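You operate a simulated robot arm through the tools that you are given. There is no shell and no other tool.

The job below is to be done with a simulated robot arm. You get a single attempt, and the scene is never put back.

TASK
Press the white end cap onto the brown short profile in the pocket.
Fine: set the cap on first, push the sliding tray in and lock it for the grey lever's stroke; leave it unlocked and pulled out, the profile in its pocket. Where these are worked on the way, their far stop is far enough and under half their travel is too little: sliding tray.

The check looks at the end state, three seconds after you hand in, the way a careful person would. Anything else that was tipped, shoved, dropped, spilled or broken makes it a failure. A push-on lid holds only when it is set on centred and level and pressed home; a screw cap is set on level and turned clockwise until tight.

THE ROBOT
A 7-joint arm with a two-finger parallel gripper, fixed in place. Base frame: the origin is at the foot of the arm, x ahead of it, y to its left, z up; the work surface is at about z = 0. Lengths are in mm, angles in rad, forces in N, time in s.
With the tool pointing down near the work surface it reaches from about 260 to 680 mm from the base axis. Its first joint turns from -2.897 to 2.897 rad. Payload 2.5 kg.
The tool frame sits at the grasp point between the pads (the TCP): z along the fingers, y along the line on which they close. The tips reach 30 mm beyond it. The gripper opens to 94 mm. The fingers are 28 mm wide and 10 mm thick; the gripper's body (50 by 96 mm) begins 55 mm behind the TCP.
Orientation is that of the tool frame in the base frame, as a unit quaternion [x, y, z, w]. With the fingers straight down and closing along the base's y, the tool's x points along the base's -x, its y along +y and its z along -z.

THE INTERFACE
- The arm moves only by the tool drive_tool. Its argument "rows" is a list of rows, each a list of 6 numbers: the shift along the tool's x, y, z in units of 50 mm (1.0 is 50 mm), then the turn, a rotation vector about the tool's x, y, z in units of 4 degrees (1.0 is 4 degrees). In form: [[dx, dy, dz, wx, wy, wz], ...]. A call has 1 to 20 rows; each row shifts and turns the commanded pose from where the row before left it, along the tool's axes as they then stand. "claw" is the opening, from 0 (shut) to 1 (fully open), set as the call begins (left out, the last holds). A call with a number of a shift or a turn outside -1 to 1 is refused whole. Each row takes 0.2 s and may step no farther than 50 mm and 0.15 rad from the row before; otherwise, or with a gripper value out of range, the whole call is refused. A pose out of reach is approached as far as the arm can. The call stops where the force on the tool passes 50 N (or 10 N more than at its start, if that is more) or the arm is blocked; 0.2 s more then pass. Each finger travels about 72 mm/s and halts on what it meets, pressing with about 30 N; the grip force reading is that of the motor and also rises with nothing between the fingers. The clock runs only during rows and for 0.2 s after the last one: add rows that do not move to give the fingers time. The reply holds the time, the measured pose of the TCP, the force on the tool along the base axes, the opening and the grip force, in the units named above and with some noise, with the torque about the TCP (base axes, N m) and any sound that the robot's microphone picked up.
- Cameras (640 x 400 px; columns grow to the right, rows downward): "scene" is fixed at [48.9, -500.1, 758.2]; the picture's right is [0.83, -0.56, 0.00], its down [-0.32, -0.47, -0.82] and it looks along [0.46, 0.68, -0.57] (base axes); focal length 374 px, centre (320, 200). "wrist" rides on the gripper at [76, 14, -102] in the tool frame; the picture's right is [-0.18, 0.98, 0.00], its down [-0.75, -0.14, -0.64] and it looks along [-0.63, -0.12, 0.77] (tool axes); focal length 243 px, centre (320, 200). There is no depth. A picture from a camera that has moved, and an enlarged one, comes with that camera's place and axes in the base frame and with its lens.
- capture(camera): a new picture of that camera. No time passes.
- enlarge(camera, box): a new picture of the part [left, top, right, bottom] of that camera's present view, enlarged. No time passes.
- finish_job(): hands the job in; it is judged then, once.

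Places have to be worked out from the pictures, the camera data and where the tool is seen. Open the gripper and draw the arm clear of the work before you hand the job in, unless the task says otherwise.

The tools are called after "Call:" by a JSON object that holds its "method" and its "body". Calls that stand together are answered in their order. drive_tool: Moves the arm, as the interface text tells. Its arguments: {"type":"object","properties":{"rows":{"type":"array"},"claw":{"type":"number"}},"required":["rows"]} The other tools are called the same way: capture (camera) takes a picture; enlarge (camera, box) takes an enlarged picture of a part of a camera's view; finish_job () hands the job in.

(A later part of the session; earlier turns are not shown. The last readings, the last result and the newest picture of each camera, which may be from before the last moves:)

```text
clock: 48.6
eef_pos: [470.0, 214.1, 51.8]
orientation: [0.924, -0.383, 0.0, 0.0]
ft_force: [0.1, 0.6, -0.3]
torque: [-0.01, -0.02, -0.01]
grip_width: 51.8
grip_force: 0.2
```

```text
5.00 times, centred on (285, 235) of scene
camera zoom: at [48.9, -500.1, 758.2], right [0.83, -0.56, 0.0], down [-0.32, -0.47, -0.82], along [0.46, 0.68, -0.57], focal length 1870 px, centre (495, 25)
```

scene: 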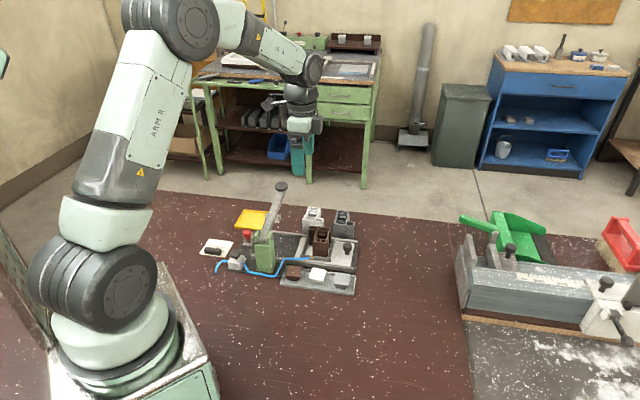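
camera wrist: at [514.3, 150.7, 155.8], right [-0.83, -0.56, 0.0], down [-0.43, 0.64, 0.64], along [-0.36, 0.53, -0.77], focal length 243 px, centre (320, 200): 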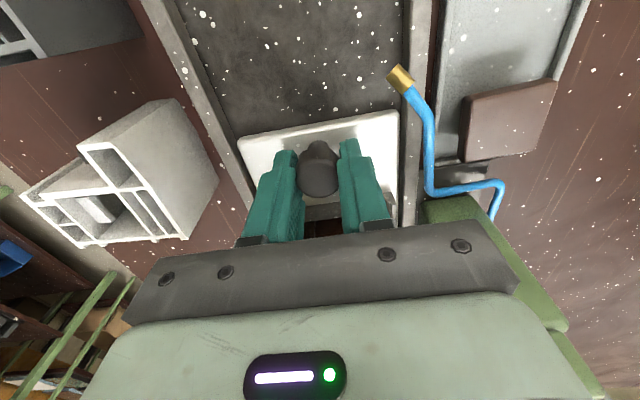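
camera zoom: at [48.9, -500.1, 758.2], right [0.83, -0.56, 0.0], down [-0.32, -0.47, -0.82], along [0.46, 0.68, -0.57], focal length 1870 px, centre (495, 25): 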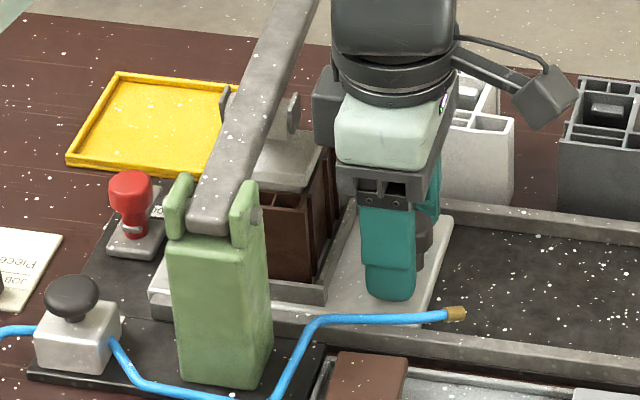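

The tray stayed in. I lift clear to z≈240 and turn back 90° for working on the red lock.

Call:
{"method": "drive_tool", "body": {"rows": [[0, 0, -0.3, 0, 0, 0], [0, 0, -0.7, 0, 0, 0], [0, 0, -0.9, 0, 0, 0], [0, 0, -0.9, 0, 0, 0], [0, 0, -0.96, 0, 0, 0], [0, 0, 0, 0, 0, 1], [0, 0, 0, 0, 0, 1], [0, 0, 0, 0, 0, 1], [0, 0, 0, 0, 0, 1], [0, 0, 0, 0, 0, 1], [0, 0, 0, 0, 0, 1], [0, 0, 0, 0, 0, 1], [0, 0, 0, 0, 0, 1], [0, 0, 0, 0, 0, 1], [0, 0, 0, 0, 0, 1], [0, 0, 0, 0, 0, 1], [0, 0, 0, 0, 0, 1]]}}

Call:
{"method": "drive_tool", "body": {"rows": [[0, 0, 0, 0, 0, 1], [0, 0, 0, 0, 0, 1], [0, 0, 0, 0, 0, 1], [0, 0, 0, 0, 0, 1], [0, 0, 0, 0, 0, 1], [0, 0, 0, 0, 0, 1], [0, 0, 0, 0, 0, 1], [0, 0, 0, 0, 0, 1], [0, 0, 0, 0, 0, 1], [0, 0, 0, 0, 0, 1], [0, 0, 0, 0, 0, 0.5], [0, 0, 0, 0, 0, 0]]}}

Call:
{"method": "capture", "body": {"camera": "wrist"}}

Call:
{"method": "enlarge", "body": {"camera": "scene", "box": [200, 170, 380, 300]}}

```text
clock: 52.2
eef_pos: [470.0, 214.9, 240.6]
orientation: [-0.688, 0.725, 0.0, 0.0]
ft_force: [0.4, -0.8, -0.8]
torque: [0.02, -0.06, 0.0]
grip_width: 51.6
grip_force: 0.0
```

```text
clock: 54.8
eef_pos: [470.2, 215.5, 239.3]
orientation: [-0.382, 0.924, 0.0, 0.0]
ft_force: [-0.3, -0.3, -0.3]
torque: [0.0, 0.0, -0.04]
grip_width: 51.7
grip_force: 0.1
```

```text
taken
camera wrist: at [407.1, 170.7, 342.3], right [-0.56, 0.83, 0.0], down [0.63, 0.43, 0.64], along [0.53, 0.36, -0.77], focal length 243 px, centre (320, 200)
```

wrist: 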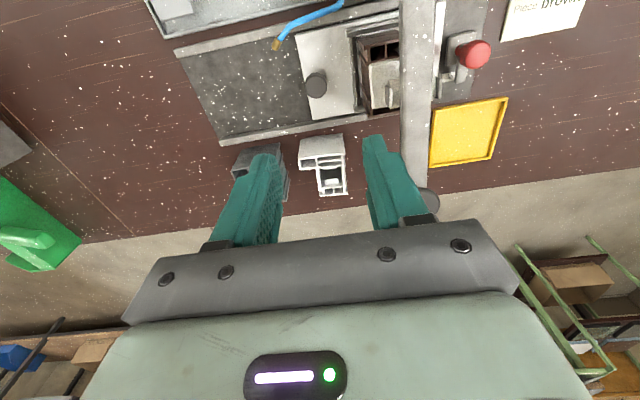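

```text
3.08 times, centred on (290, 235) of scene
camera zoom: at [48.9, -500.1, 758.2], right [0.83, -0.56, 0.0], down [-0.32, -0.47, -0.82], along [0.46, 0.68, -0.57], focal length 1151 px, centre (412, 92)
```

zoom: 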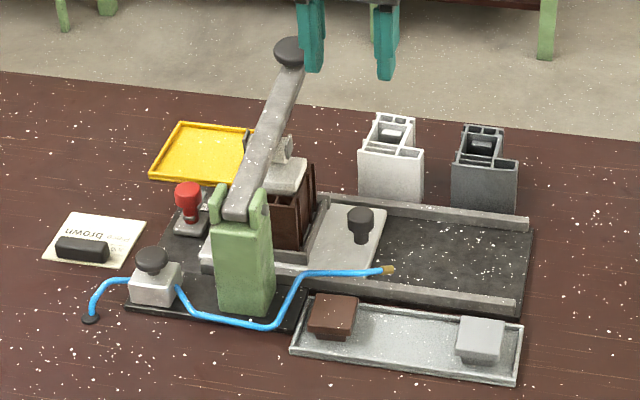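

Call:
{"method": "enlarge", "body": {"camera": "wrist", "box": [340, 0, 500, 130]}}

Call:
{"method": "enlarge", "body": {"camera": "scene", "box": [255, 205, 300, 245]}}

```text
3.08 times, centred on (420, 65) of wrist
camera zoom: at [407.1, 170.7, 342.3], right [-0.56, 0.83, 0.0], down [0.63, 0.43, 0.64], along [0.53, 0.36, -0.77], focal length 746 px, centre (12, 615)
```

zoom: 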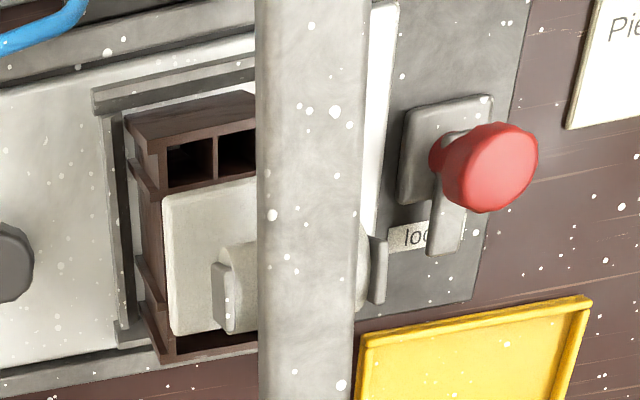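

```text
10.00 times, centred on (278, 225) of scene
camera zoom: at [48.9, -500.1, 758.2], right [0.83, -0.56, 0.0], down [-0.32, -0.47, -0.82], along [0.46, 0.68, -0.57], focal length 3740 px, centre (745, -50)
```

zoom: 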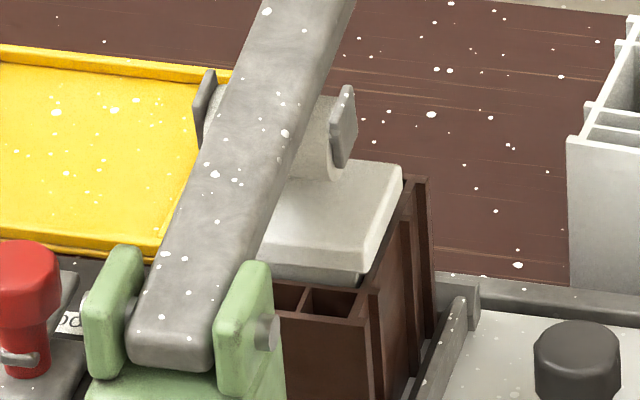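

The tray is in, the cap level, and the foot overlaps the cap. Now the red lock: knob head centre about (352, 333), top z≈48. I move over it at height, lower to z≈110 and look.

Call:
{"method": "drive_tool", "body": {"rows": [[0, 0.835, 0, 0, 0, 0], [0, 0.835, 0, 0, 0, 0], [0, 0.835, 0, 0, 0, 0], [0, 0.835, 0, 0, 0, 0], [0, 0, 0.7, 0, 0, 0], [0, 0, 0.7, 0, 0, 0], [0, 0, 0.7, 0, 0, 0], [0, 0, 0.5, 0, 0, 0], [0, 0, 0, 0, 0, 0]], "claw": 0.55}}

Call:
{"method": "enlarge", "body": {"camera": "wrist", "box": [240, 60, 400, 200]}}

Call:
{"method": "enlarge", "body": {"camera": "scene", "box": [215, 185, 295, 255]}}

```text
clock: 56.8
eef_pos: [354.0, 333.1, 110.1]
orientation: [-0.382, 0.924, 0.001, -0.001]
ft_force: [1.3, -0.7, -0.8]
torque: [0.02, 0.0, -0.01]
grip_width: 51.7
grip_force: 0.0
```

```text
2.86 times, centred on (320, 130) of wrist
camera zoom: at [290.3, 288.5, 212.4], right [-0.56, 0.83, 0.0], down [0.63, 0.43, 0.64], along [0.53, 0.36, -0.77], focal length 693 px, centre (320, 400)
```

zoom: 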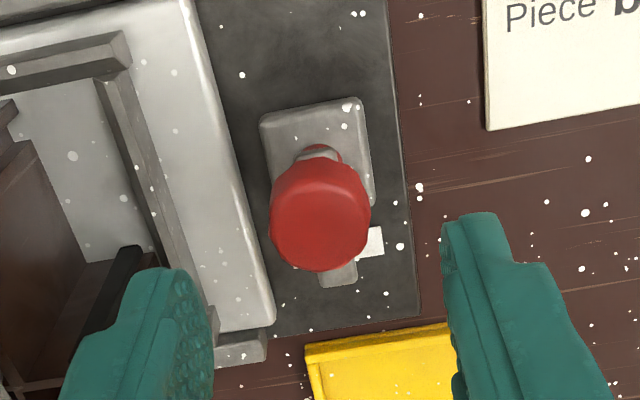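

```text
5.71 times, centred on (255, 220) of scene
camera zoom: at [48.9, -500.1, 758.2], right [0.83, -0.56, 0.0], down [-0.32, -0.47, -0.82], along [0.46, 0.68, -0.57], focal length 2137 px, centre (691, 86)
```

zoom: 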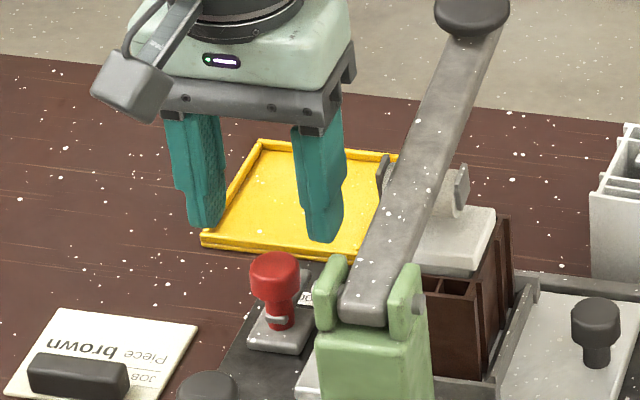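

The tool is centred on the knob within about 1.4 mm. I go down to z≈58 (tips above the arm and tray plate) and check before closing.

Call:
{"method": "drive_tool", "body": {"rows": [[-0.02, 0, 0.4, 0, 0, 0], [0, 0, 0.4, 0, 0, 0], [0, 0, 0.22, 0, 0, 0], [0, 0, 0, 0, 0, 0]]}}

Call:
{"method": "enlarge", "body": {"camera": "wrist", "box": [240, 80, 400, 220]}}

Call:
{"method": "enlarge", "body": {"camera": "scene", "box": [225, 205, 285, 255]}}

```text
clock: 57.8
eef_pos: [352.9, 333.4, 58.8]
orientation: [-0.383, 0.924, 0.0, 0.0]
ft_force: [-0.3, -0.4, -0.3]
torque: [-0.03, 0.01, -0.03]
grip_width: 51.9
grip_force: 0.1
```

```text
2.86 times, centred on (320, 150) of wrist
camera zoom: at [289.4, 289.8, 161.2], right [-0.56, 0.83, 0.0], down [0.63, 0.43, 0.64], along [0.53, 0.36, -0.77], focal length 693 px, centre (320, 343)
```

zoom: 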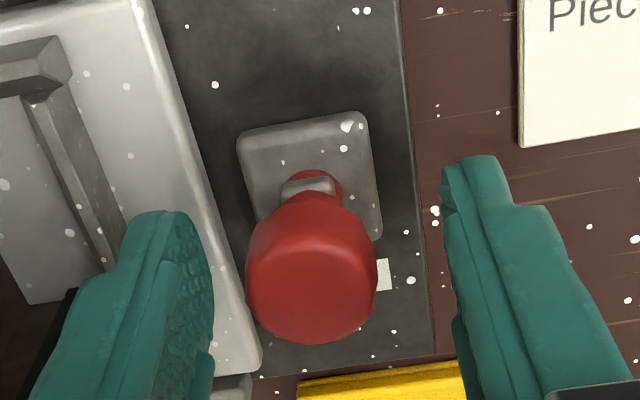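

```text
8.00 times, centred on (255, 230) of scene
camera zoom: at [48.9, -500.1, 758.2], right [0.83, -0.56, 0.0], down [-0.32, -0.47, -0.82], along [0.46, 0.68, -0.57], focal length 2992 px, centre (840, -40)
```

zoom: 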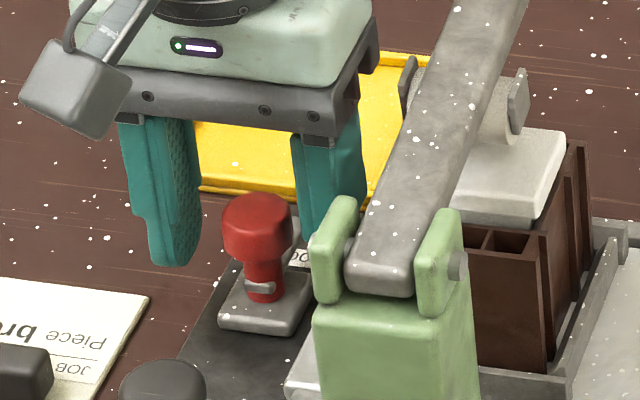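

The knob sits about 2 mm off toward the outer finger; I shift and close on the head.

Call:
{"method": "drive_tool", "body": {"rows": [[0, -0.04, 0, 0, 0, 0], [0, 0, 0, 0, 0, 0]]}}

Call:
{"method": "drive_tool", "body": {"rows": [[0, 0, 0, 0, 0, 0], [0, 0, 0, 0, 0, 0], [0, 0, 0, 0, 0, 0]], "claw": 0.2}}

Call:
{"method": "enlarge", "body": {"camera": "scene", "box": [225, 205, 285, 255]}}

```text
clock: 58.4
eef_pos: [354.0, 331.3, 58.5]
orientation: [-0.382, 0.924, 0.0, 0.0]
ft_force: [-0.1, -0.2, -0.6]
torque: [-0.05, 0.02, 0.01]
grip_width: 51.6
grip_force: 0.1
```

```text
clock: 59.2
eef_pos: [354.3, 332.6, 59.1]
orientation: [-0.383, 0.924, 0.0, 0.001]
ft_force: [-4.3, 3.7, 0.4]
torque: [0.09, 0.02, -0.02]
grip_width: 25.4
grip_force: 45.3
```

```text
8.00 times, centred on (255, 230) of scene
camera zoom: at [48.9, -500.1, 758.2], right [0.83, -0.56, 0.0], down [-0.32, -0.47, -0.82], along [0.46, 0.68, -0.57], focal length 2992 px, centre (840, -40)
```

zoom: 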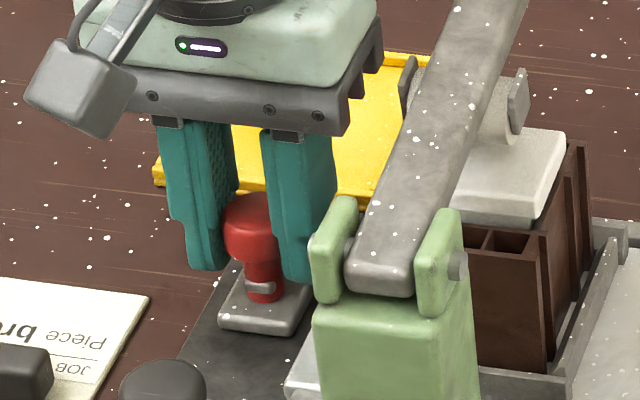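

Knob gripped (25.4 mm) with little side load. I try turning it clockwise by 12° and read the torque.

Call:
{"method": "drive_tool", "body": {"rows": [[0, 0, 0, 0, 0, 1], [0, 0, 0, 0, 0, 1], [0, 0, 0, 0, 0, 1], [0, 0, 0, 0, 0, 0]]}}

Call:
{"method": "enlarge", "body": {"camera": "scene", "box": [235, 215, 275, 250]}}

Call:
{"method": "enlarge", "body": {"camera": "wrist", "box": [250, 80, 390, 220]}}

```text
clock: 60.2
eef_pos: [354.7, 333.6, 59.0]
orientation: [-0.284, 0.959, 0.0, -0.001]
ft_force: [-18.1, -0.6, 20.0]
torque: [-0.05, 0.38, 0.02]
grip_width: 25.5
grip_force: 45.3
```

```text
11.43 times, centred on (255, 232) of scene
camera zoom: at [48.9, -500.1, 758.2], right [0.83, -0.56, 0.0], down [-0.32, -0.47, -0.82], along [0.46, 0.68, -0.57], focal length 4274 px, centre (1063, -171)
```

zoom: 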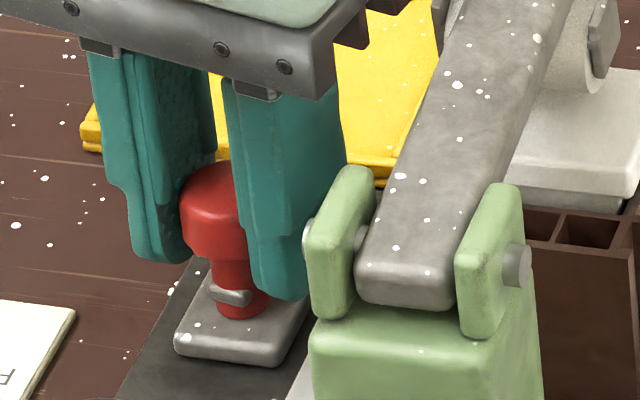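

```text
2.86 times, centred on (320, 150) of wrist
camera zoom: at [283.3, 302.8, 161.8], right [-0.38, 0.92, 0.0], down [0.71, 0.29, 0.64], along [0.59, 0.24, -0.77], focal length 693 px, centre (320, 343)
```

zoom: 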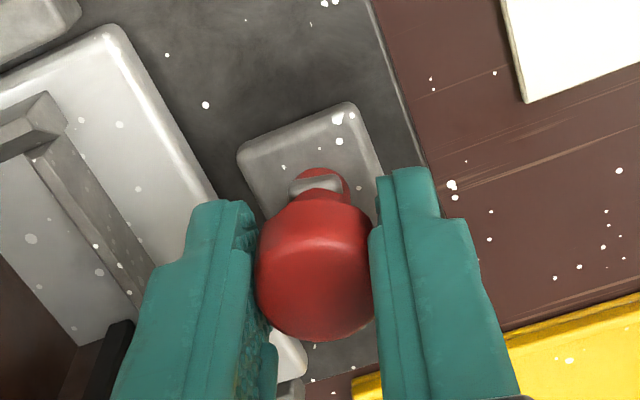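

The knob and its arm turn freely clockwise with the gripper. I relieve the side load and keep turning 40° more.

Call:
{"method": "drive_tool", "body": {"rows": [[0.02, 0.014, -0.02, 0, 0, 1], [0, 0, 0, 0, 0, 1], [0, 0, 0, 0, 0, 1], [0, 0, 0, 0, 0, 1], [0, 0, 0, 0, 0, 1], [0, 0, 0, 0, 0, 1], [0, 0, 0, 0, 0, 1], [0, 0, 0, 0, 0, 1], [0, 0, 0, 0, 0, 1], [0, 0, 0, 0, 0, 1], [0, 0, 0, 0, 0, 0]]}}

Call:
{"method": "enlarge", "body": {"camera": "scene", "box": [235, 215, 275, 250]}}

Call:
{"method": "enlarge", "body": {"camera": "wrist", "box": [250, 80, 390, 220]}}

```text
clock: 62.6
eef_pos: [353.4, 333.5, 59.8]
orientation: [0.061, 0.998, 0.0, 0.0]
ft_force: [9.5, -0.7, -19.0]
torque: [0.01, 0.29, 0.01]
grip_width: 25.4
grip_force: 45.3
```

```text
11.43 times, centred on (255, 232) of scene
camera zoom: at [48.9, -500.1, 758.2], right [0.83, -0.56, 0.0], down [-0.32, -0.47, -0.82], along [0.46, 0.68, -0.57], focal length 4274 px, centre (1063, -171)
```

zoom: 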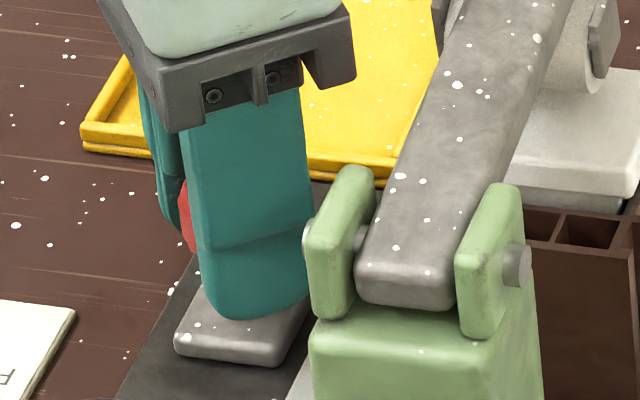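

```text
2.86 times, centred on (320, 150) of wrist
camera zoom: at [280.9, 355.4, 162.0], right [0.3, 0.95, 0.0], down [0.73, -0.23, 0.64], along [0.61, -0.2, -0.77], focal length 693 px, centre (320, 343)
```

zoom: 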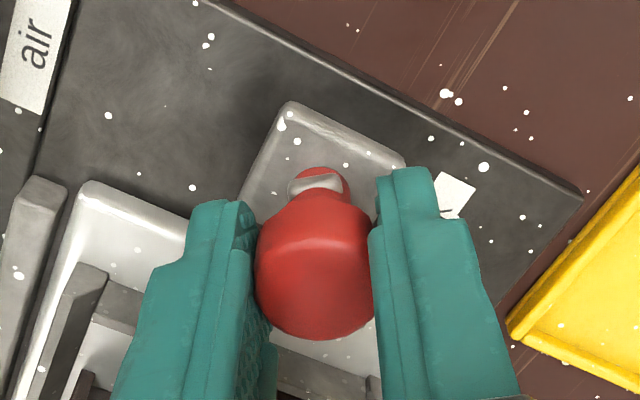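

52° turned, torque still near zero. I continue to 90° in total.

Call:
{"method": "drive_tool", "body": {"rows": [[0, 0, 0.015, 0, 0, 1], [0, 0, 0, 0, 0, 1], [0, 0, 0, 0, 0, 1], [0, 0, 0, 0, 0, 1], [0, 0, 0, 0, 0, 1], [0, 0, 0, 0, 0, 1], [0, 0, 0, 0, 0, 1], [0, 0, 0, 0, 0, 1], [0, 0, 0, 0, 0, 1], [0, 0, 0, 0, 0, 0.5], [0, 0, 0, 0, 0, 0]]}}

Call:
{"method": "enlarge", "body": {"camera": "wrist", "box": [250, 80, 390, 220]}}

Call:
{"method": "enlarge", "body": {"camera": "scene", "box": [225, 190, 305, 255]}}

```text
clock: 65.0
eef_pos: [353.7, 331.2, 59.1]
orientation: [0.384, 0.924, -0.001, 0.001]
ft_force: [-0.2, -27.8, 23.2]
torque: [-0.55, -0.03, 0.1]
grip_width: 25.3
grip_force: 45.3
```

```text
2.86 times, centred on (320, 150) of wrist
camera zoom: at [310.7, 395.6, 161.4], right [0.83, 0.56, 0.0], down [0.43, -0.63, 0.64], along [0.36, -0.53, -0.77], focal length 693 px, centre (320, 343)
```

zoom: 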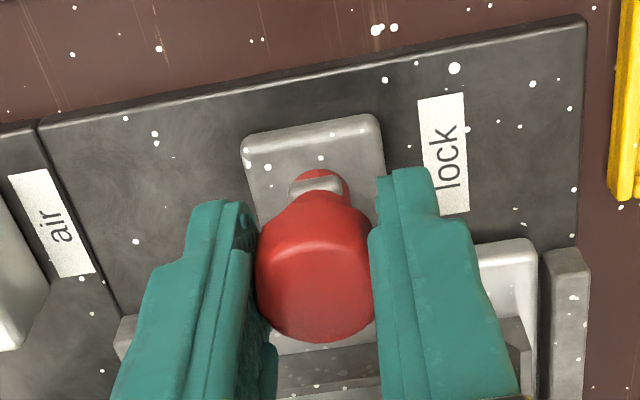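

```text
6.15 times, centred on (265, 222) of scene
camera zoom: at [48.9, -500.1, 758.2], right [0.83, -0.56, 0.0], down [-0.32, -0.47, -0.82], along [0.46, 0.68, -0.57], focal length 2301 px, centre (658, 62)
```

zoom: 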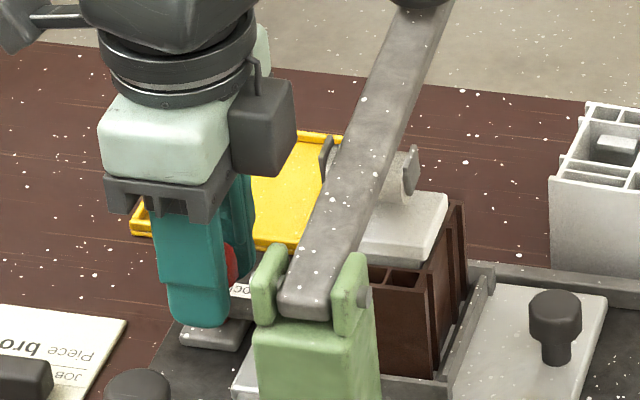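

90° turned; the arm should now reach over the tray's edge. I relieve the side load and try 8° more to find whether there is an end stop.

Call:
{"method": "drive_tool", "body": {"rows": [[-0.021, -0.021, -0.02, 0, 0, 0], [0, 0, 0, 0, 0, 1], [0, 0, 0, 0, 0, 1], [0, 0, 0, 0, 0, 0]]}}

Call:
{"method": "enlarge", "body": {"camera": "wrist", "box": [250, 80, 390, 220]}}

```text
clock: 66.0
eef_pos: [352.9, 334.4, 58.5]
orientation: [0.446, 0.895, 0.001, 0.0]
ft_force: [10.9, 8.5, -25.5]
torque: [0.1, -0.13, 0.05]
grip_width: 25.6
grip_force: 44.7
```

```text
2.86 times, centred on (320, 150) of wrist
camera zoom: at [318.9, 401.6, 162.3], right [0.9, 0.44, 0.0], down [0.34, -0.69, 0.64], along [0.29, -0.57, -0.77], focal length 693 px, centre (320, 343)
```

zoom: 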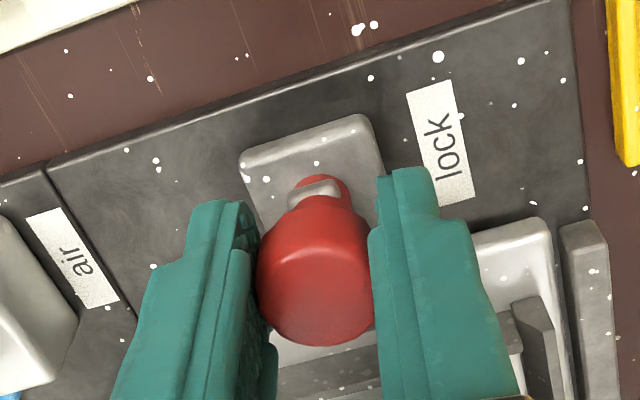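

The knob stayed at about 90° while the gripper slipped slightly, so that is its end stop. I open here and rise to check where the arm points.

Call:
{"method": "drive_tool", "body": {"rows": [[0, 0, 0, 0, 0, 0], [0, 0, 0, 0, 0, 0]], "claw": 0.32}}

Call:
{"method": "drive_tool", "body": {"rows": [[0, 0, 0, 0, 0, 0], [0, 0, 0, 0, 0, 0], [0, 0, -0.4, 0, 0, 0], [0, 0, -0.8, 0, 0, 0], [0, 0, -0.8, 0, 0, 0], [0, 0, -0.8, 0, 0, 0], [0, 0, -0.8, 0, 0, 0], [0, 0, 0, 0, 0, 0]], "claw": 0.55}}

Call:
{"method": "capture", "body": {"camera": "wrist"}}

Call:
{"method": "enlarge", "body": {"camera": "wrist", "box": [250, 50, 410, 190]}}

Call:
{"method": "enlarge", "body": {"camera": "scene", "box": [235, 215, 275, 250]}}

```text
clock: 66.6
eef_pos: [353.6, 330.9, 60.1]
orientation: [0.447, 0.895, 0.001, -0.001]
ft_force: [-0.1, -0.5, -0.5]
torque: [0.0, 0.01, 0.03]
grip_width: 30.2
grip_force: 0.0
```

```text
clock: 68.4
eef_pos: [352.1, 331.4, 237.1]
orientation: [0.446, 0.895, 0.0, -0.001]
ft_force: [-0.2, -0.9, -0.3]
torque: [-0.01, -0.01, 0.0]
grip_width: 51.8
grip_force: 0.1
```

```text
taken
camera wrist: at [317.7, 400.6, 341.1], right [0.9, 0.44, 0.0], down [0.34, -0.69, 0.64], along [0.28, -0.58, -0.77], focal length 243 px, centre (320, 200)
```

wrist: 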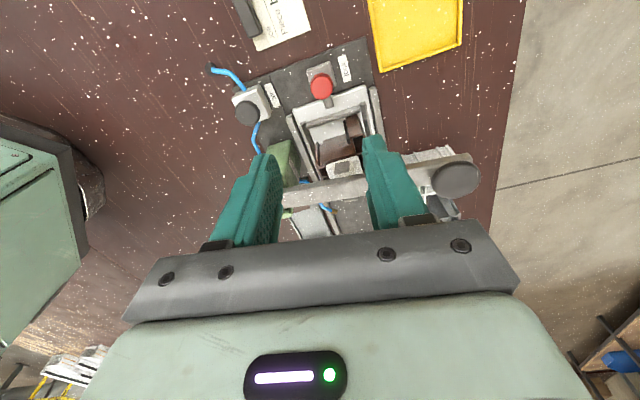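

```text
2.86 times, centred on (330, 120) of wrist
camera zoom: at [317.7, 400.6, 341.1], right [0.9, 0.44, 0.0], down [0.34, -0.69, 0.64], along [0.28, -0.58, -0.77], focal length 693 px, centre (291, 429)
```

zoom: 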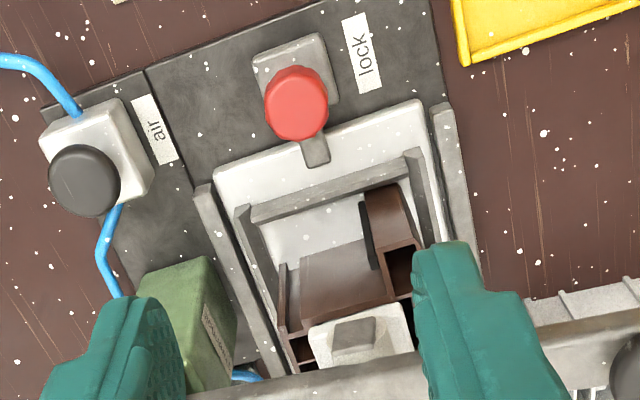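

```text
11.43 times, centred on (255, 232) of scene
camera zoom: at [48.9, -500.1, 758.2], right [0.83, -0.56, 0.0], down [-0.32, -0.47, -0.82], along [0.46, 0.68, -0.57], focal length 4274 px, centre (1063, -171)
```

zoom: 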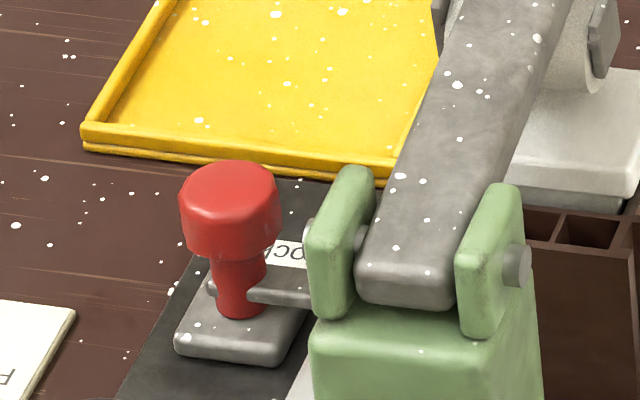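

The lock arm now points over the tray's edge: locked. Next the lever: its ball is at about (480, 343, 160). I turn back to the fixture line, close the fingers and go above the ball.

Call:
{"method": "drive_tool", "body": {"rows": [[0, 0, 0, 0, 0, -1], [0, 0, 0, 0, 0, -1], [0, 0, 0, 0, 0, -1], [0, 0, 0, 0, 0, -1], [0, 0, 0, 0, 0, -1], [0, 0, 0, 0, 0, -1], [0, 0, 0, 0, 0, -1], [0, 0, 0, 0, 0, -1], [0, 0, 0, 0, 0, -1], [0, 0, 0, 0, 0, -1], [0, 0, 0, 0, 0, -1], [0, 0, 0, 0, 0, -1], [0, 0, 0, 0, 0, -1], [0, 0, 0, 0, 0, -1], [0, 0, 0, 0, 0, -1], [0, 0, 0, 0, 0, -1], [0, 0, 0, 0, 0, -1], [0, 0, 0, 0, 0, -1], [0, 0, 0, 0, 0, -1], [0, 0, 0, 0, 0, -1]], "claw": 0.0}}

Call:
{"method": "drive_tool", "body": {"rows": [[0, 0, 0, 0, 0, -1], [0, 0, 0, 0, 0, -1], [0, 0, 0, 0, 0, -1], [0, 0, 0, 0, 0, -1], [0, 0, 0, 0, 0, -0.5], [-0.66, -0.547, 0, 0, 0, 0], [-0.66, -0.547, 0, 0, 0, 0], [-0.66, -0.547, 0, 0, 0, 0], [0, 0, 0, 0, 0, 0], [0, 0, 0, 0, 0, 0]]}}

Call:
{"method": "capture", "body": {"camera": "wrist"}}

Call:
{"method": "enlarge", "body": {"camera": "scene", "box": [225, 150, 345, 250]}}

```text
clock: 72.6
eef_pos: [353.5, 331.1, 239.6]
orientation: [-0.233, 0.972, -0.001, 0.0]
ft_force: [-0.6, -0.1, -0.1]
torque: [0.0, -0.01, -0.01]
grip_width: 0.0
grip_force: 30.6
```

```text
clock: 74.8
eef_pos: [481.3, 341.8, 237.5]
orientation: [-0.382, 0.924, 0.0, 0.0]
ft_force: [0.4, 0.0, -0.8]
torque: [-0.01, 0.01, 0.0]
grip_width: 0.0
grip_force: 30.1
```

```text
taken
camera wrist: at [417.9, 298.3, 340.6], right [-0.56, 0.83, 0.0], down [0.63, 0.43, 0.64], along [0.53, 0.36, -0.77], focal length 243 px, centre (320, 200)
```

wrist: 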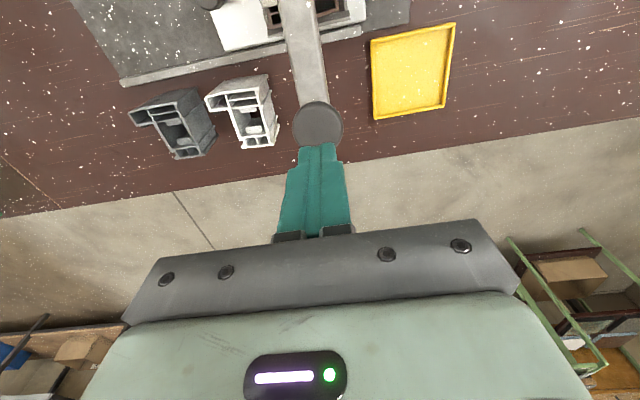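

```text
4.00 times, centred on (285, 200) of scene
camera zoom: at [48.9, -500.1, 758.2], right [0.83, -0.56, 0.0], down [-0.32, -0.47, -0.82], along [0.46, 0.68, -0.57], focal length 1496 px, centre (460, 200)
```

zoom: 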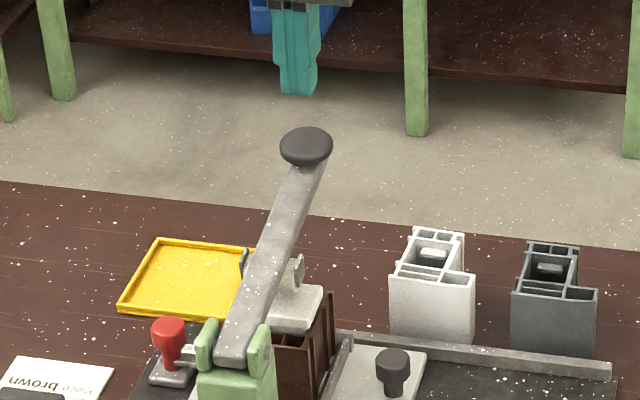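

The ball (≈38 mm wide) lies right under the closed fingers. I descend 30 mm quickly, then continue in small steps until contact.

Call:
{"method": "drive_tool", "body": {"rows": [[0, 0, 0.3, 0, 0, 0], [0, 0, 0.2, 0, 0, 0], [0, 0, 0.1, 0, 0, 0], [0, 0, 0.1, 0, 0, 0], [0, 0, 0.1, 0, 0, 0], [0, 0, 0, 0, 0, 0]]}}

Call:
{"method": "enlarge", "body": {"camera": "scene", "box": [245, 160, 325, 240]}}

```text
clock: 76.2
eef_pos: [481.6, 343.4, 198.7]
orientation: [-0.383, 0.924, -0.001, 0.0]
ft_force: [-0.1, 0.1, 0.2]
torque: [0.03, 0.02, 0.0]
grip_width: 0.0
grip_force: 30.1
```

```text
5.00 times, centred on (285, 200) of scene
camera zoom: at [48.9, -500.1, 758.2], right [0.83, -0.56, 0.0], down [-0.32, -0.47, -0.82], along [0.46, 0.68, -0.57], focal length 1870 px, centre (495, 200)
```

zoom: 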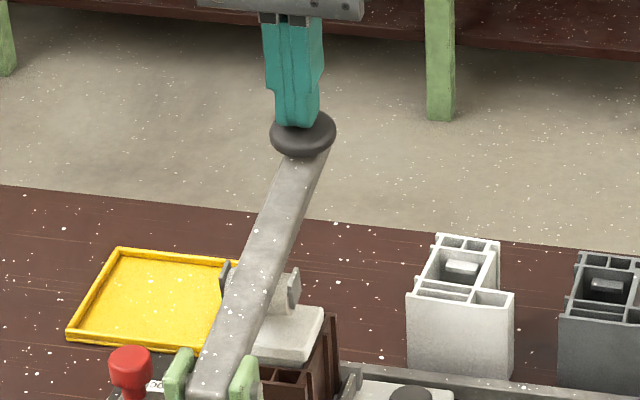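

Tips are just at the ball's top, no force yet. I press down in 4 mm steps, following the arc slightly outward.

Call:
{"method": "drive_tool", "body": {"rows": [[0, 0, 0.08, 0, 0, 0], [0, 0, 0.08, 0, 0, 0], [0, 0, 0.08, 0, 0, 0], [-0.01, 0, 0.08, 0, 0, 0], [-0.01, 0, 0.08, 0, 0, 0]]}}

Call:
{"method": "enlarge", "body": {"camera": "scene", "box": [245, 160, 325, 240]}}

```text
clock: 77.4
eef_pos: [483.0, 344.6, 180.1]
orientation: [-0.382, 0.924, 0.0, 0.0]
ft_force: [1.1, 0.6, 1.4]
torque: [0.0, -0.06, -0.06]
grip_width: 0.3
grip_force: 29.4
```

```text
5.00 times, centred on (285, 200) of scene
camera zoom: at [48.9, -500.1, 758.2], right [0.83, -0.56, 0.0], down [-0.32, -0.47, -0.82], along [0.46, 0.68, -0.57], focal length 1870 px, centre (495, 200)
```

zoom: 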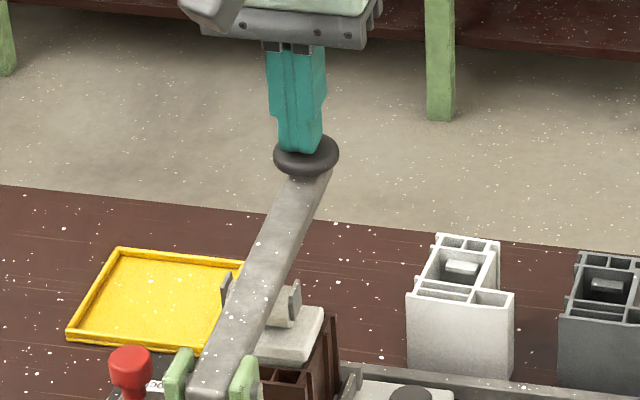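

The lever swings down with almost no resistance. I continue down 20 mm more.

Call:
{"method": "drive_tool", "body": {"rows": [[-0.01, 0, 0.08, 0, 0, 0], [-0.01, 0, 0.08, 0, 0, 0], [-0.01, 0, 0.08, 0, 0, 0], [-0.01, 0, 0.08, 0, 0, 0]]}}

Call:
{"method": "enlarge", "body": {"camera": "scene", "box": [245, 170, 325, 240]}}

```text
clock: 78.4
eef_pos: [483.2, 346.7, 166.3]
orientation: [-0.383, 0.924, 0.0, 0.001]
ft_force: [-5.3, -3.2, 17.9]
torque: [-0.25, 0.33, -0.07]
grip_width: 0.0
grip_force: 30.1
```

```text
5.71 times, centred on (285, 205) of scene
camera zoom: at [48.9, -500.1, 758.2], right [0.83, -0.56, 0.0], down [-0.32, -0.47, -0.82], along [0.46, 0.68, -0.57], focal length 2137 px, centre (520, 171)
```

zoom: 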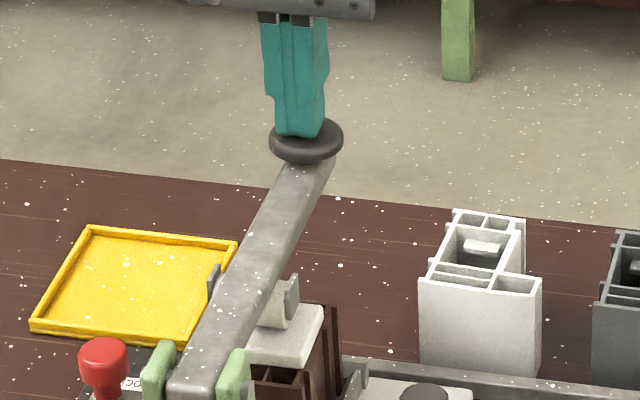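

Resistance of 18 N now: the foot has met the cap. I zoom to check that it presses squarely.

Call:
{"method": "enlarge", "body": {"camera": "scene", "box": [262, 212, 302, 247]}}

Call:
{"method": "capture", "body": {"camera": "wrist"}}

```text
11.43 times, centred on (282, 230) of scene
camera zoom: at [48.9, -500.1, 758.2], right [0.83, -0.56, 0.0], down [-0.32, -0.47, -0.82], along [0.46, 0.68, -0.57], focal length 4274 px, centre (754, -137)
```

zoom: 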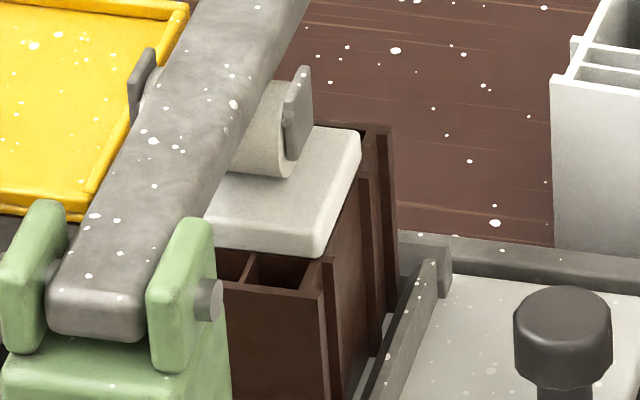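

```text
taken
camera wrist: at [420.6, 301.5, 268.9], right [-0.56, 0.83, 0.0], down [0.63, 0.43, 0.64], along [0.53, 0.36, -0.77], focal length 243 px, centre (320, 200)
```

wrist: 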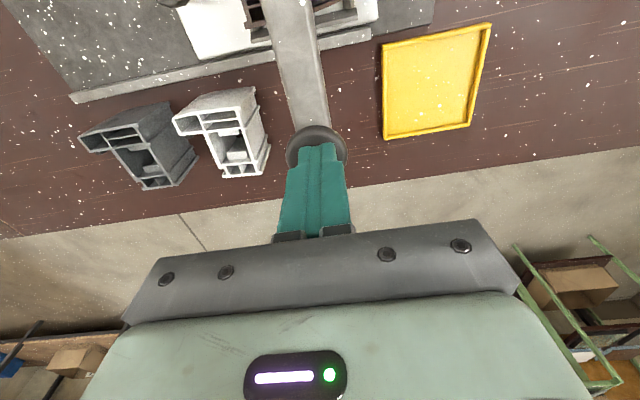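

The plate is nearly down on the rim. I press on in 2 mm steps toward the full stroke, watching force and sound.

Call:
{"method": "drive_tool", "body": {"rows": [[0, 0, 0.04, 0, 0, 0], [0, 0, 0.04, 0, 0, 0], [0, 0, 0.04, 0, 0, 0], [0, 0, 0.04, 0, 0, 0]]}}

Call:
{"method": "enlarge", "body": {"camera": "scene", "box": [262, 212, 302, 247]}}

```text
clock: 79.0
eef_pos: [485.3, 345.8, 166.1]
orientation: [-0.383, 0.924, 0.002, 0.002]
ft_force: [-5.2, -3.3, 15.7]
torque: [-0.22, 0.31, 0.0]
grip_width: 0.0
grip_force: 30.3
stopped in row 2: the force on the tool passed its limit at 55 N (the readings are from after the stop); the commanded pose is now the measured one
```

```text
11.43 times, centred on (282, 230) of scene
camera zoom: at [48.9, -500.1, 758.2], right [0.83, -0.56, 0.0], down [-0.32, -0.47, -0.82], along [0.46, 0.68, -0.57], focal length 4274 px, centre (754, -137)
```

zoom: 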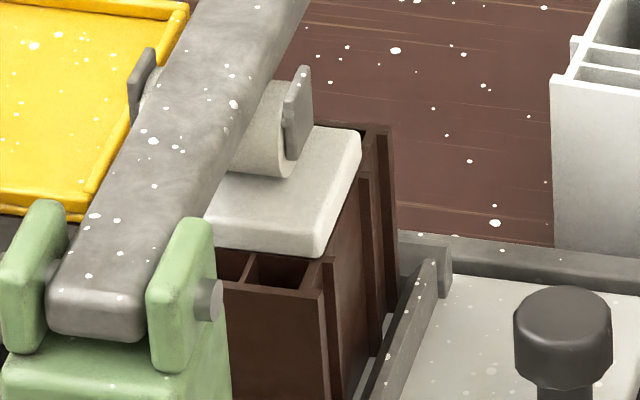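

The force limit tripped at 55 N with no more travel. I zoom in on the plate-to-rim joint to see whether it is home.

Call:
{"method": "enlarge", "body": {"camera": "scene", "box": [274, 222, 294, 242]}}

Call:
{"method": "enlarge", "body": {"camera": "wrist", "box": [200, 0, 400, 100]}}

```text
16.00 times, centred on (284, 232) of scene
camera zoom: at [48.9, -500.1, 758.2], right [0.83, -0.56, 0.0], down [-0.32, -0.47, -0.82], along [0.46, 0.68, -0.57], focal length 5984 px, centre (896, -312)
```

zoom: 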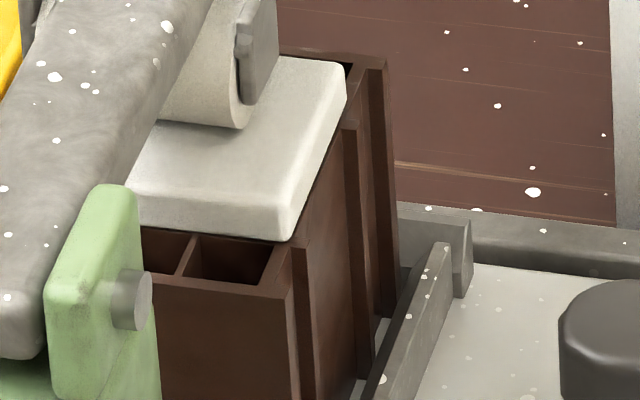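

```text
3.20 times, centred on (300, 50) of wrist
camera zoom: at [420.7, 301.6, 268.7], right [-0.56, 0.83, 0.0], down [0.63, 0.43, 0.64], along [0.53, 0.36, -0.76], focal length 776 px, centre (384, 680)
```

zoom: 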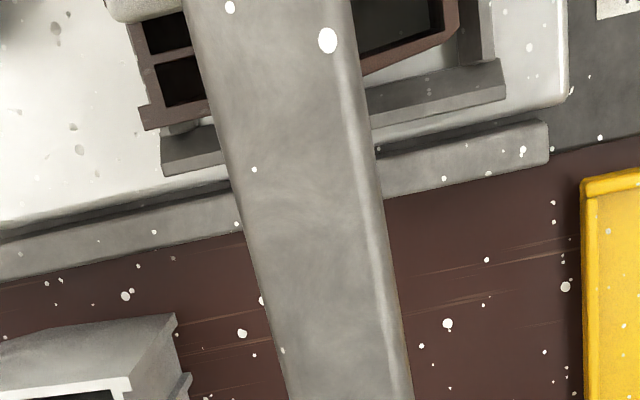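

The plate now sits flush on the profile's rim. I give one more firm, slow press to make sure that it is fully home.

Call:
{"method": "drive_tool", "body": {"rows": [[0, 0, 0.015, 0, 0, 0], [0, 0, 0.015, 0, 0, 0], [0, 0, 0.01, 0, 0, 0], [0, 0, 0, 0, 0, 0], [0, 0, 0, 0, 0, 0]]}}

Call:
{"method": "enlarge", "body": {"camera": "scene", "box": [274, 222, 294, 242]}}

```text
clock: 80.2
eef_pos: [486.1, 346.2, 165.3]
orientation: [-0.383, 0.924, 0.001, 0.003]
ft_force: [-11.6, -7.4, 43.7]
torque: [-0.62, 0.73, 0.0]
grip_width: 0.0
grip_force: 29.5
```

```text
16.00 times, centred on (284, 232) of scene
camera zoom: at [48.9, -500.1, 758.2], right [0.83, -0.56, 0.0], down [-0.32, -0.47, -0.82], along [0.46, 0.68, -0.57], focal length 5984 px, centre (896, -312)
```

zoom: 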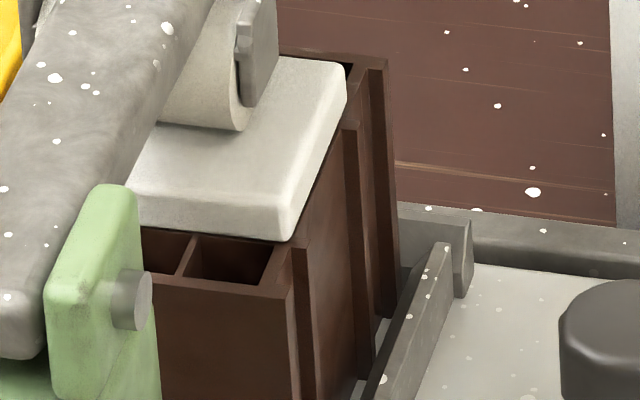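

Held at 44 N with no further movement, so the cap is home. I raise the tool and see whether the lever comes back up by itself.

Call:
{"method": "drive_tool", "body": {"rows": [[0, 0, -0.1, 0, 0, 0], [0, 0, -0.2, 0, 0, 0], [0, 0, -0.4, 0, 0, 0], [0, 0, -0.5, 0, 0, 0], [0, 0, 0, 0, 0, 0], [0, 0, 0, 0, 0, 0]]}}

Call:
{"method": "enlarge", "body": {"camera": "scene", "box": [225, 160, 325, 250]}}

Call:
{"method": "capture", "body": {"camera": "wrist"}}

```text
clock: 81.6
eef_pos: [484.7, 344.5, 224.3]
orientation: [-0.382, 0.924, 0.0, 0.001]
ft_force: [0.0, -0.1, -0.4]
torque: [0.03, 0.03, -0.02]
grip_width: 0.0
grip_force: 29.7
```

```text
4.44 times, centred on (275, 205) of scene
camera zoom: at [48.9, -500.1, 758.2], right [0.83, -0.56, 0.0], down [-0.32, -0.47, -0.82], along [0.46, 0.68, -0.57], focal length 1662 px, centre (520, 178)
```

zoom: 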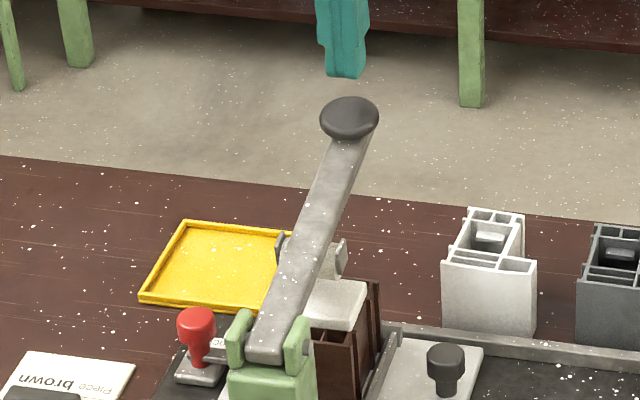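

```text
taken
camera wrist: at [421.5, 300.8, 325.7], right [-0.56, 0.83, 0.0], down [0.63, 0.43, 0.64], along [0.53, 0.36, -0.77], focal length 243 px, centre (320, 200)
```

wrist: 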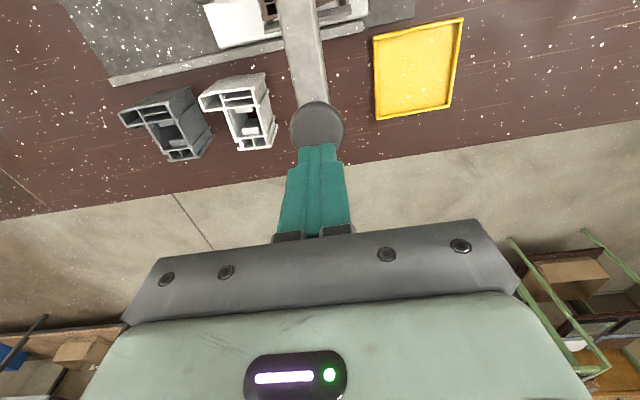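

The lever springs back up. I verify the cap's seat and then go to unlock.

Call:
{"method": "enlarge", "body": {"camera": "scene", "box": [262, 212, 302, 247]}}

Call:
{"method": "drive_tool", "body": {"rows": [[0, 0, -0.3, 0, 0, 0], [0.66, 0.547, 0, 0, 0, 0], [0.66, 0.547, 0, 0, 0, 0], [0.66, 0.547, 0, 0, 0, 0], [0, 0, 0, 0, 0, 1], [0, 0, 0, 0, 0, 1], [0, 0, 0, 0, 0, 1], [0, 0, 0, 0, 0, 1], [0, 0, 0, 0, 0, 1], [0, 0, 0, 0, 0, 1], [0, 0, 0, 0, 0, 1], [0, 0, 0, 0, 0, 1], [0, 0, 0, 0, 0, 1], [0, 0, 0, 0, 0, 1], [0, 0, 0, 0, 0, 1], [0, 0, 0, 0, 0, 1]], "claw": 0.55}}

Call:
{"method": "drive_tool", "body": {"rows": [[0, 0, 0, 0, 0, 1], [0, 0, 0, 0, 0, 1], [0, 0, 0, 0, 0, 1], [0, 0, 0, 0, 0, 1], [0, 0, 0, 0, 0, 1], [0, 0, 0, 0, 0, 1], [0, 0, 0, 0, 0, 1], [0, 0, 0, 0, 0, 1], [0, 0, 0, 0, 0, 1], [0, 0, 0, 0, 0, 1], [0, 0, 0, 0, 0, 0.5], [0, 0, 0, 0, 0, 0]]}}

Call:
{"method": "enlarge", "body": {"camera": "wrist", "box": [240, 50, 400, 190]}}

```text
11.43 times, centred on (282, 230) of scene
camera zoom: at [48.9, -500.1, 758.2], right [0.83, -0.56, 0.0], down [-0.32, -0.47, -0.82], along [0.46, 0.68, -0.57], focal length 4274 px, centre (754, -137)
```

zoom: 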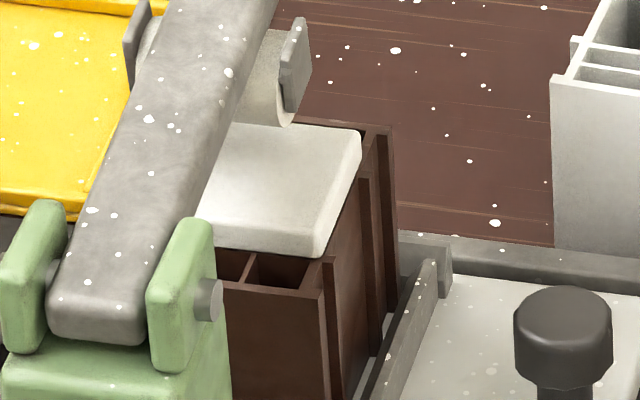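

```text
clock: 85.0
eef_pos: [357.2, 336.0, 236.8]
orientation: [0.027, 1.0, 0.0, 0.001]
ft_force: [-0.6, -0.6, -0.3]
torque: [0.0, -0.02, 0.01]
grip_width: 51.9
grip_force: 0.1
```

```text
clock: 87.6
eef_pos: [356.4, 333.4, 236.1]
orientation: [0.383, 0.924, 0.0, 0.0]
ft_force: [0.4, 0.9, 0.4]
torque: [-0.05, 0.01, -0.02]
grip_width: 51.5
grip_force: 0.1
```

```text
2.86 times, centred on (320, 120) of wrist
camera zoom: at [312.5, 397.3, 339.7], right [0.83, 0.56, 0.0], down [0.43, -0.63, 0.64], along [0.36, -0.53, -0.77], focal length 693 px, centre (320, 429)
```

zoom: 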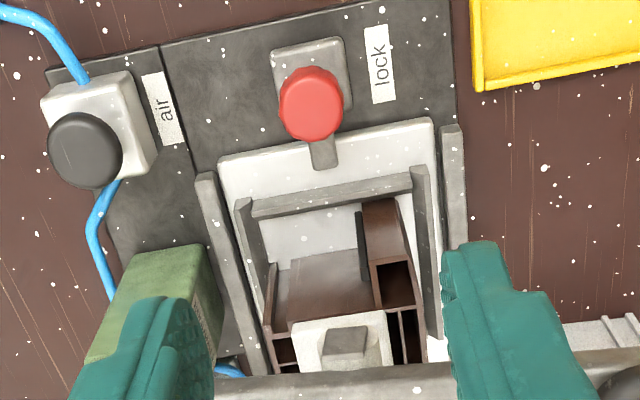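

The cap is flush with the lever raised. The knob is at about (353, 332.5); I shift onto it and descend to the same gripping height.

Call:
{"method": "drive_tool", "body": {"rows": [[0.031, -0.06, 0.6, 0, 0, 0], [0, 0, 0.7, 0, 0, 0], [0, 0, 0.7, 0, 0, 0], [0, 0, 0.7, 0, 0, 0], [0, 0, 0.5, 0, 0, 0], [0, 0, 0.34, 0, 0, 0], [0, 0, 0, 0, 0, 0]]}}

Call:
{"method": "enlarge", "body": {"camera": "wrist", "box": [240, 80, 400, 220]}}

```text
clock: 89.2
eef_pos: [353.9, 333.0, 60.9]
orientation: [0.383, 0.924, 0.001, 0.001]
ft_force: [-0.3, 0.4, 0.9]
torque: [0.02, 0.03, -0.01]
grip_width: 51.6
grip_force: 0.1
```

```text
2.86 times, centred on (320, 150) of wrist
camera zoom: at [309.4, 396.6, 163.5], right [0.83, 0.56, 0.0], down [0.43, -0.63, 0.64], along [0.36, -0.53, -0.77], focal length 693 px, centre (320, 343)
```

zoom: 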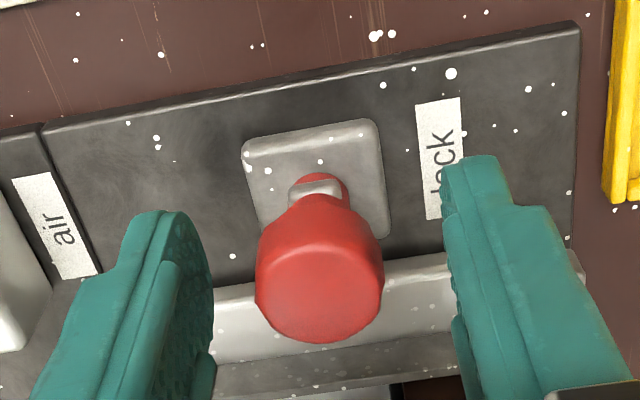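

Call:
{"method": "drive_tool", "body": {"rows": [[0, -0.03, 0.03, 0, 0, 0], [0, 0, 0, 0, 0, 0]]}}

Call:
{"method": "drive_tool", "body": {"rows": [[0, 0, 0, 0, 0, 0], [0, 0, 0, 0, 0, 0], [0, 0, 0, 0, 0, 0]], "claw": 0.2}}

```text
clock: 89.8
eef_pos: [351.7, 331.1, 58.6]
orientation: [0.383, 0.924, 0.0, 0.0]
ft_force: [0.2, -0.2, 0.1]
torque: [0.01, 0.03, 0.0]
grip_width: 51.7
grip_force: 0.0
```

```text
clock: 90.6
eef_pos: [354.1, 333.3, 59.2]
orientation: [0.383, 0.924, 0.003, 0.001]
ft_force: [7.2, 6.7, -7.0]
torque: [0.07, -0.21, 0.01]
grip_width: 25.5
grip_force: 44.8
```

Gripped with a small side load. I turn it counter-clockwise, first 40° and then the rest, relieving the load.

Call:
{"method": "drive_tool", "body": {"rows": [[0, 0.012, 0, 0, 0, -1], [0, 0, 0, 0, 0, -1], [0, 0, 0, 0, 0, -1], [0, 0, 0, 0, 0, -1], [0, 0, 0, 0, 0, -1], [0, 0, 0, 0, 0, -1], [0, 0, 0, 0, 0, -1], [0, 0, 0, 0, 0, -1], [0, 0, 0, 0, 0, -1], [0, 0, 0, 0, 0, -1], [0, 0, 0, 0, 0, 0]]}}

Call:
{"method": "enlarge", "body": {"camera": "wrist", "box": [250, 80, 390, 220]}}

```text
clock: 93.0
eef_pos: [353.0, 333.0, 59.6]
orientation: [0.043, 0.999, 0.0, 0.001]
ft_force: [-5.0, -3.2, 27.0]
torque: [-0.1, -0.1, 0.01]
grip_width: 25.6
grip_force: 44.8
```

```text
2.86 times, centred on (320, 150) of wrist
camera zoom: at [278.1, 352.4, 162.1], right [0.27, 0.96, 0.0], down [0.74, -0.21, 0.64], along [0.62, -0.17, -0.77], focal length 693 px, centre (320, 343)
```

zoom: 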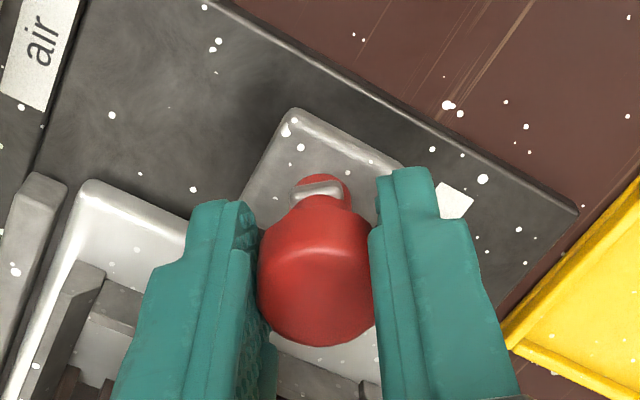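

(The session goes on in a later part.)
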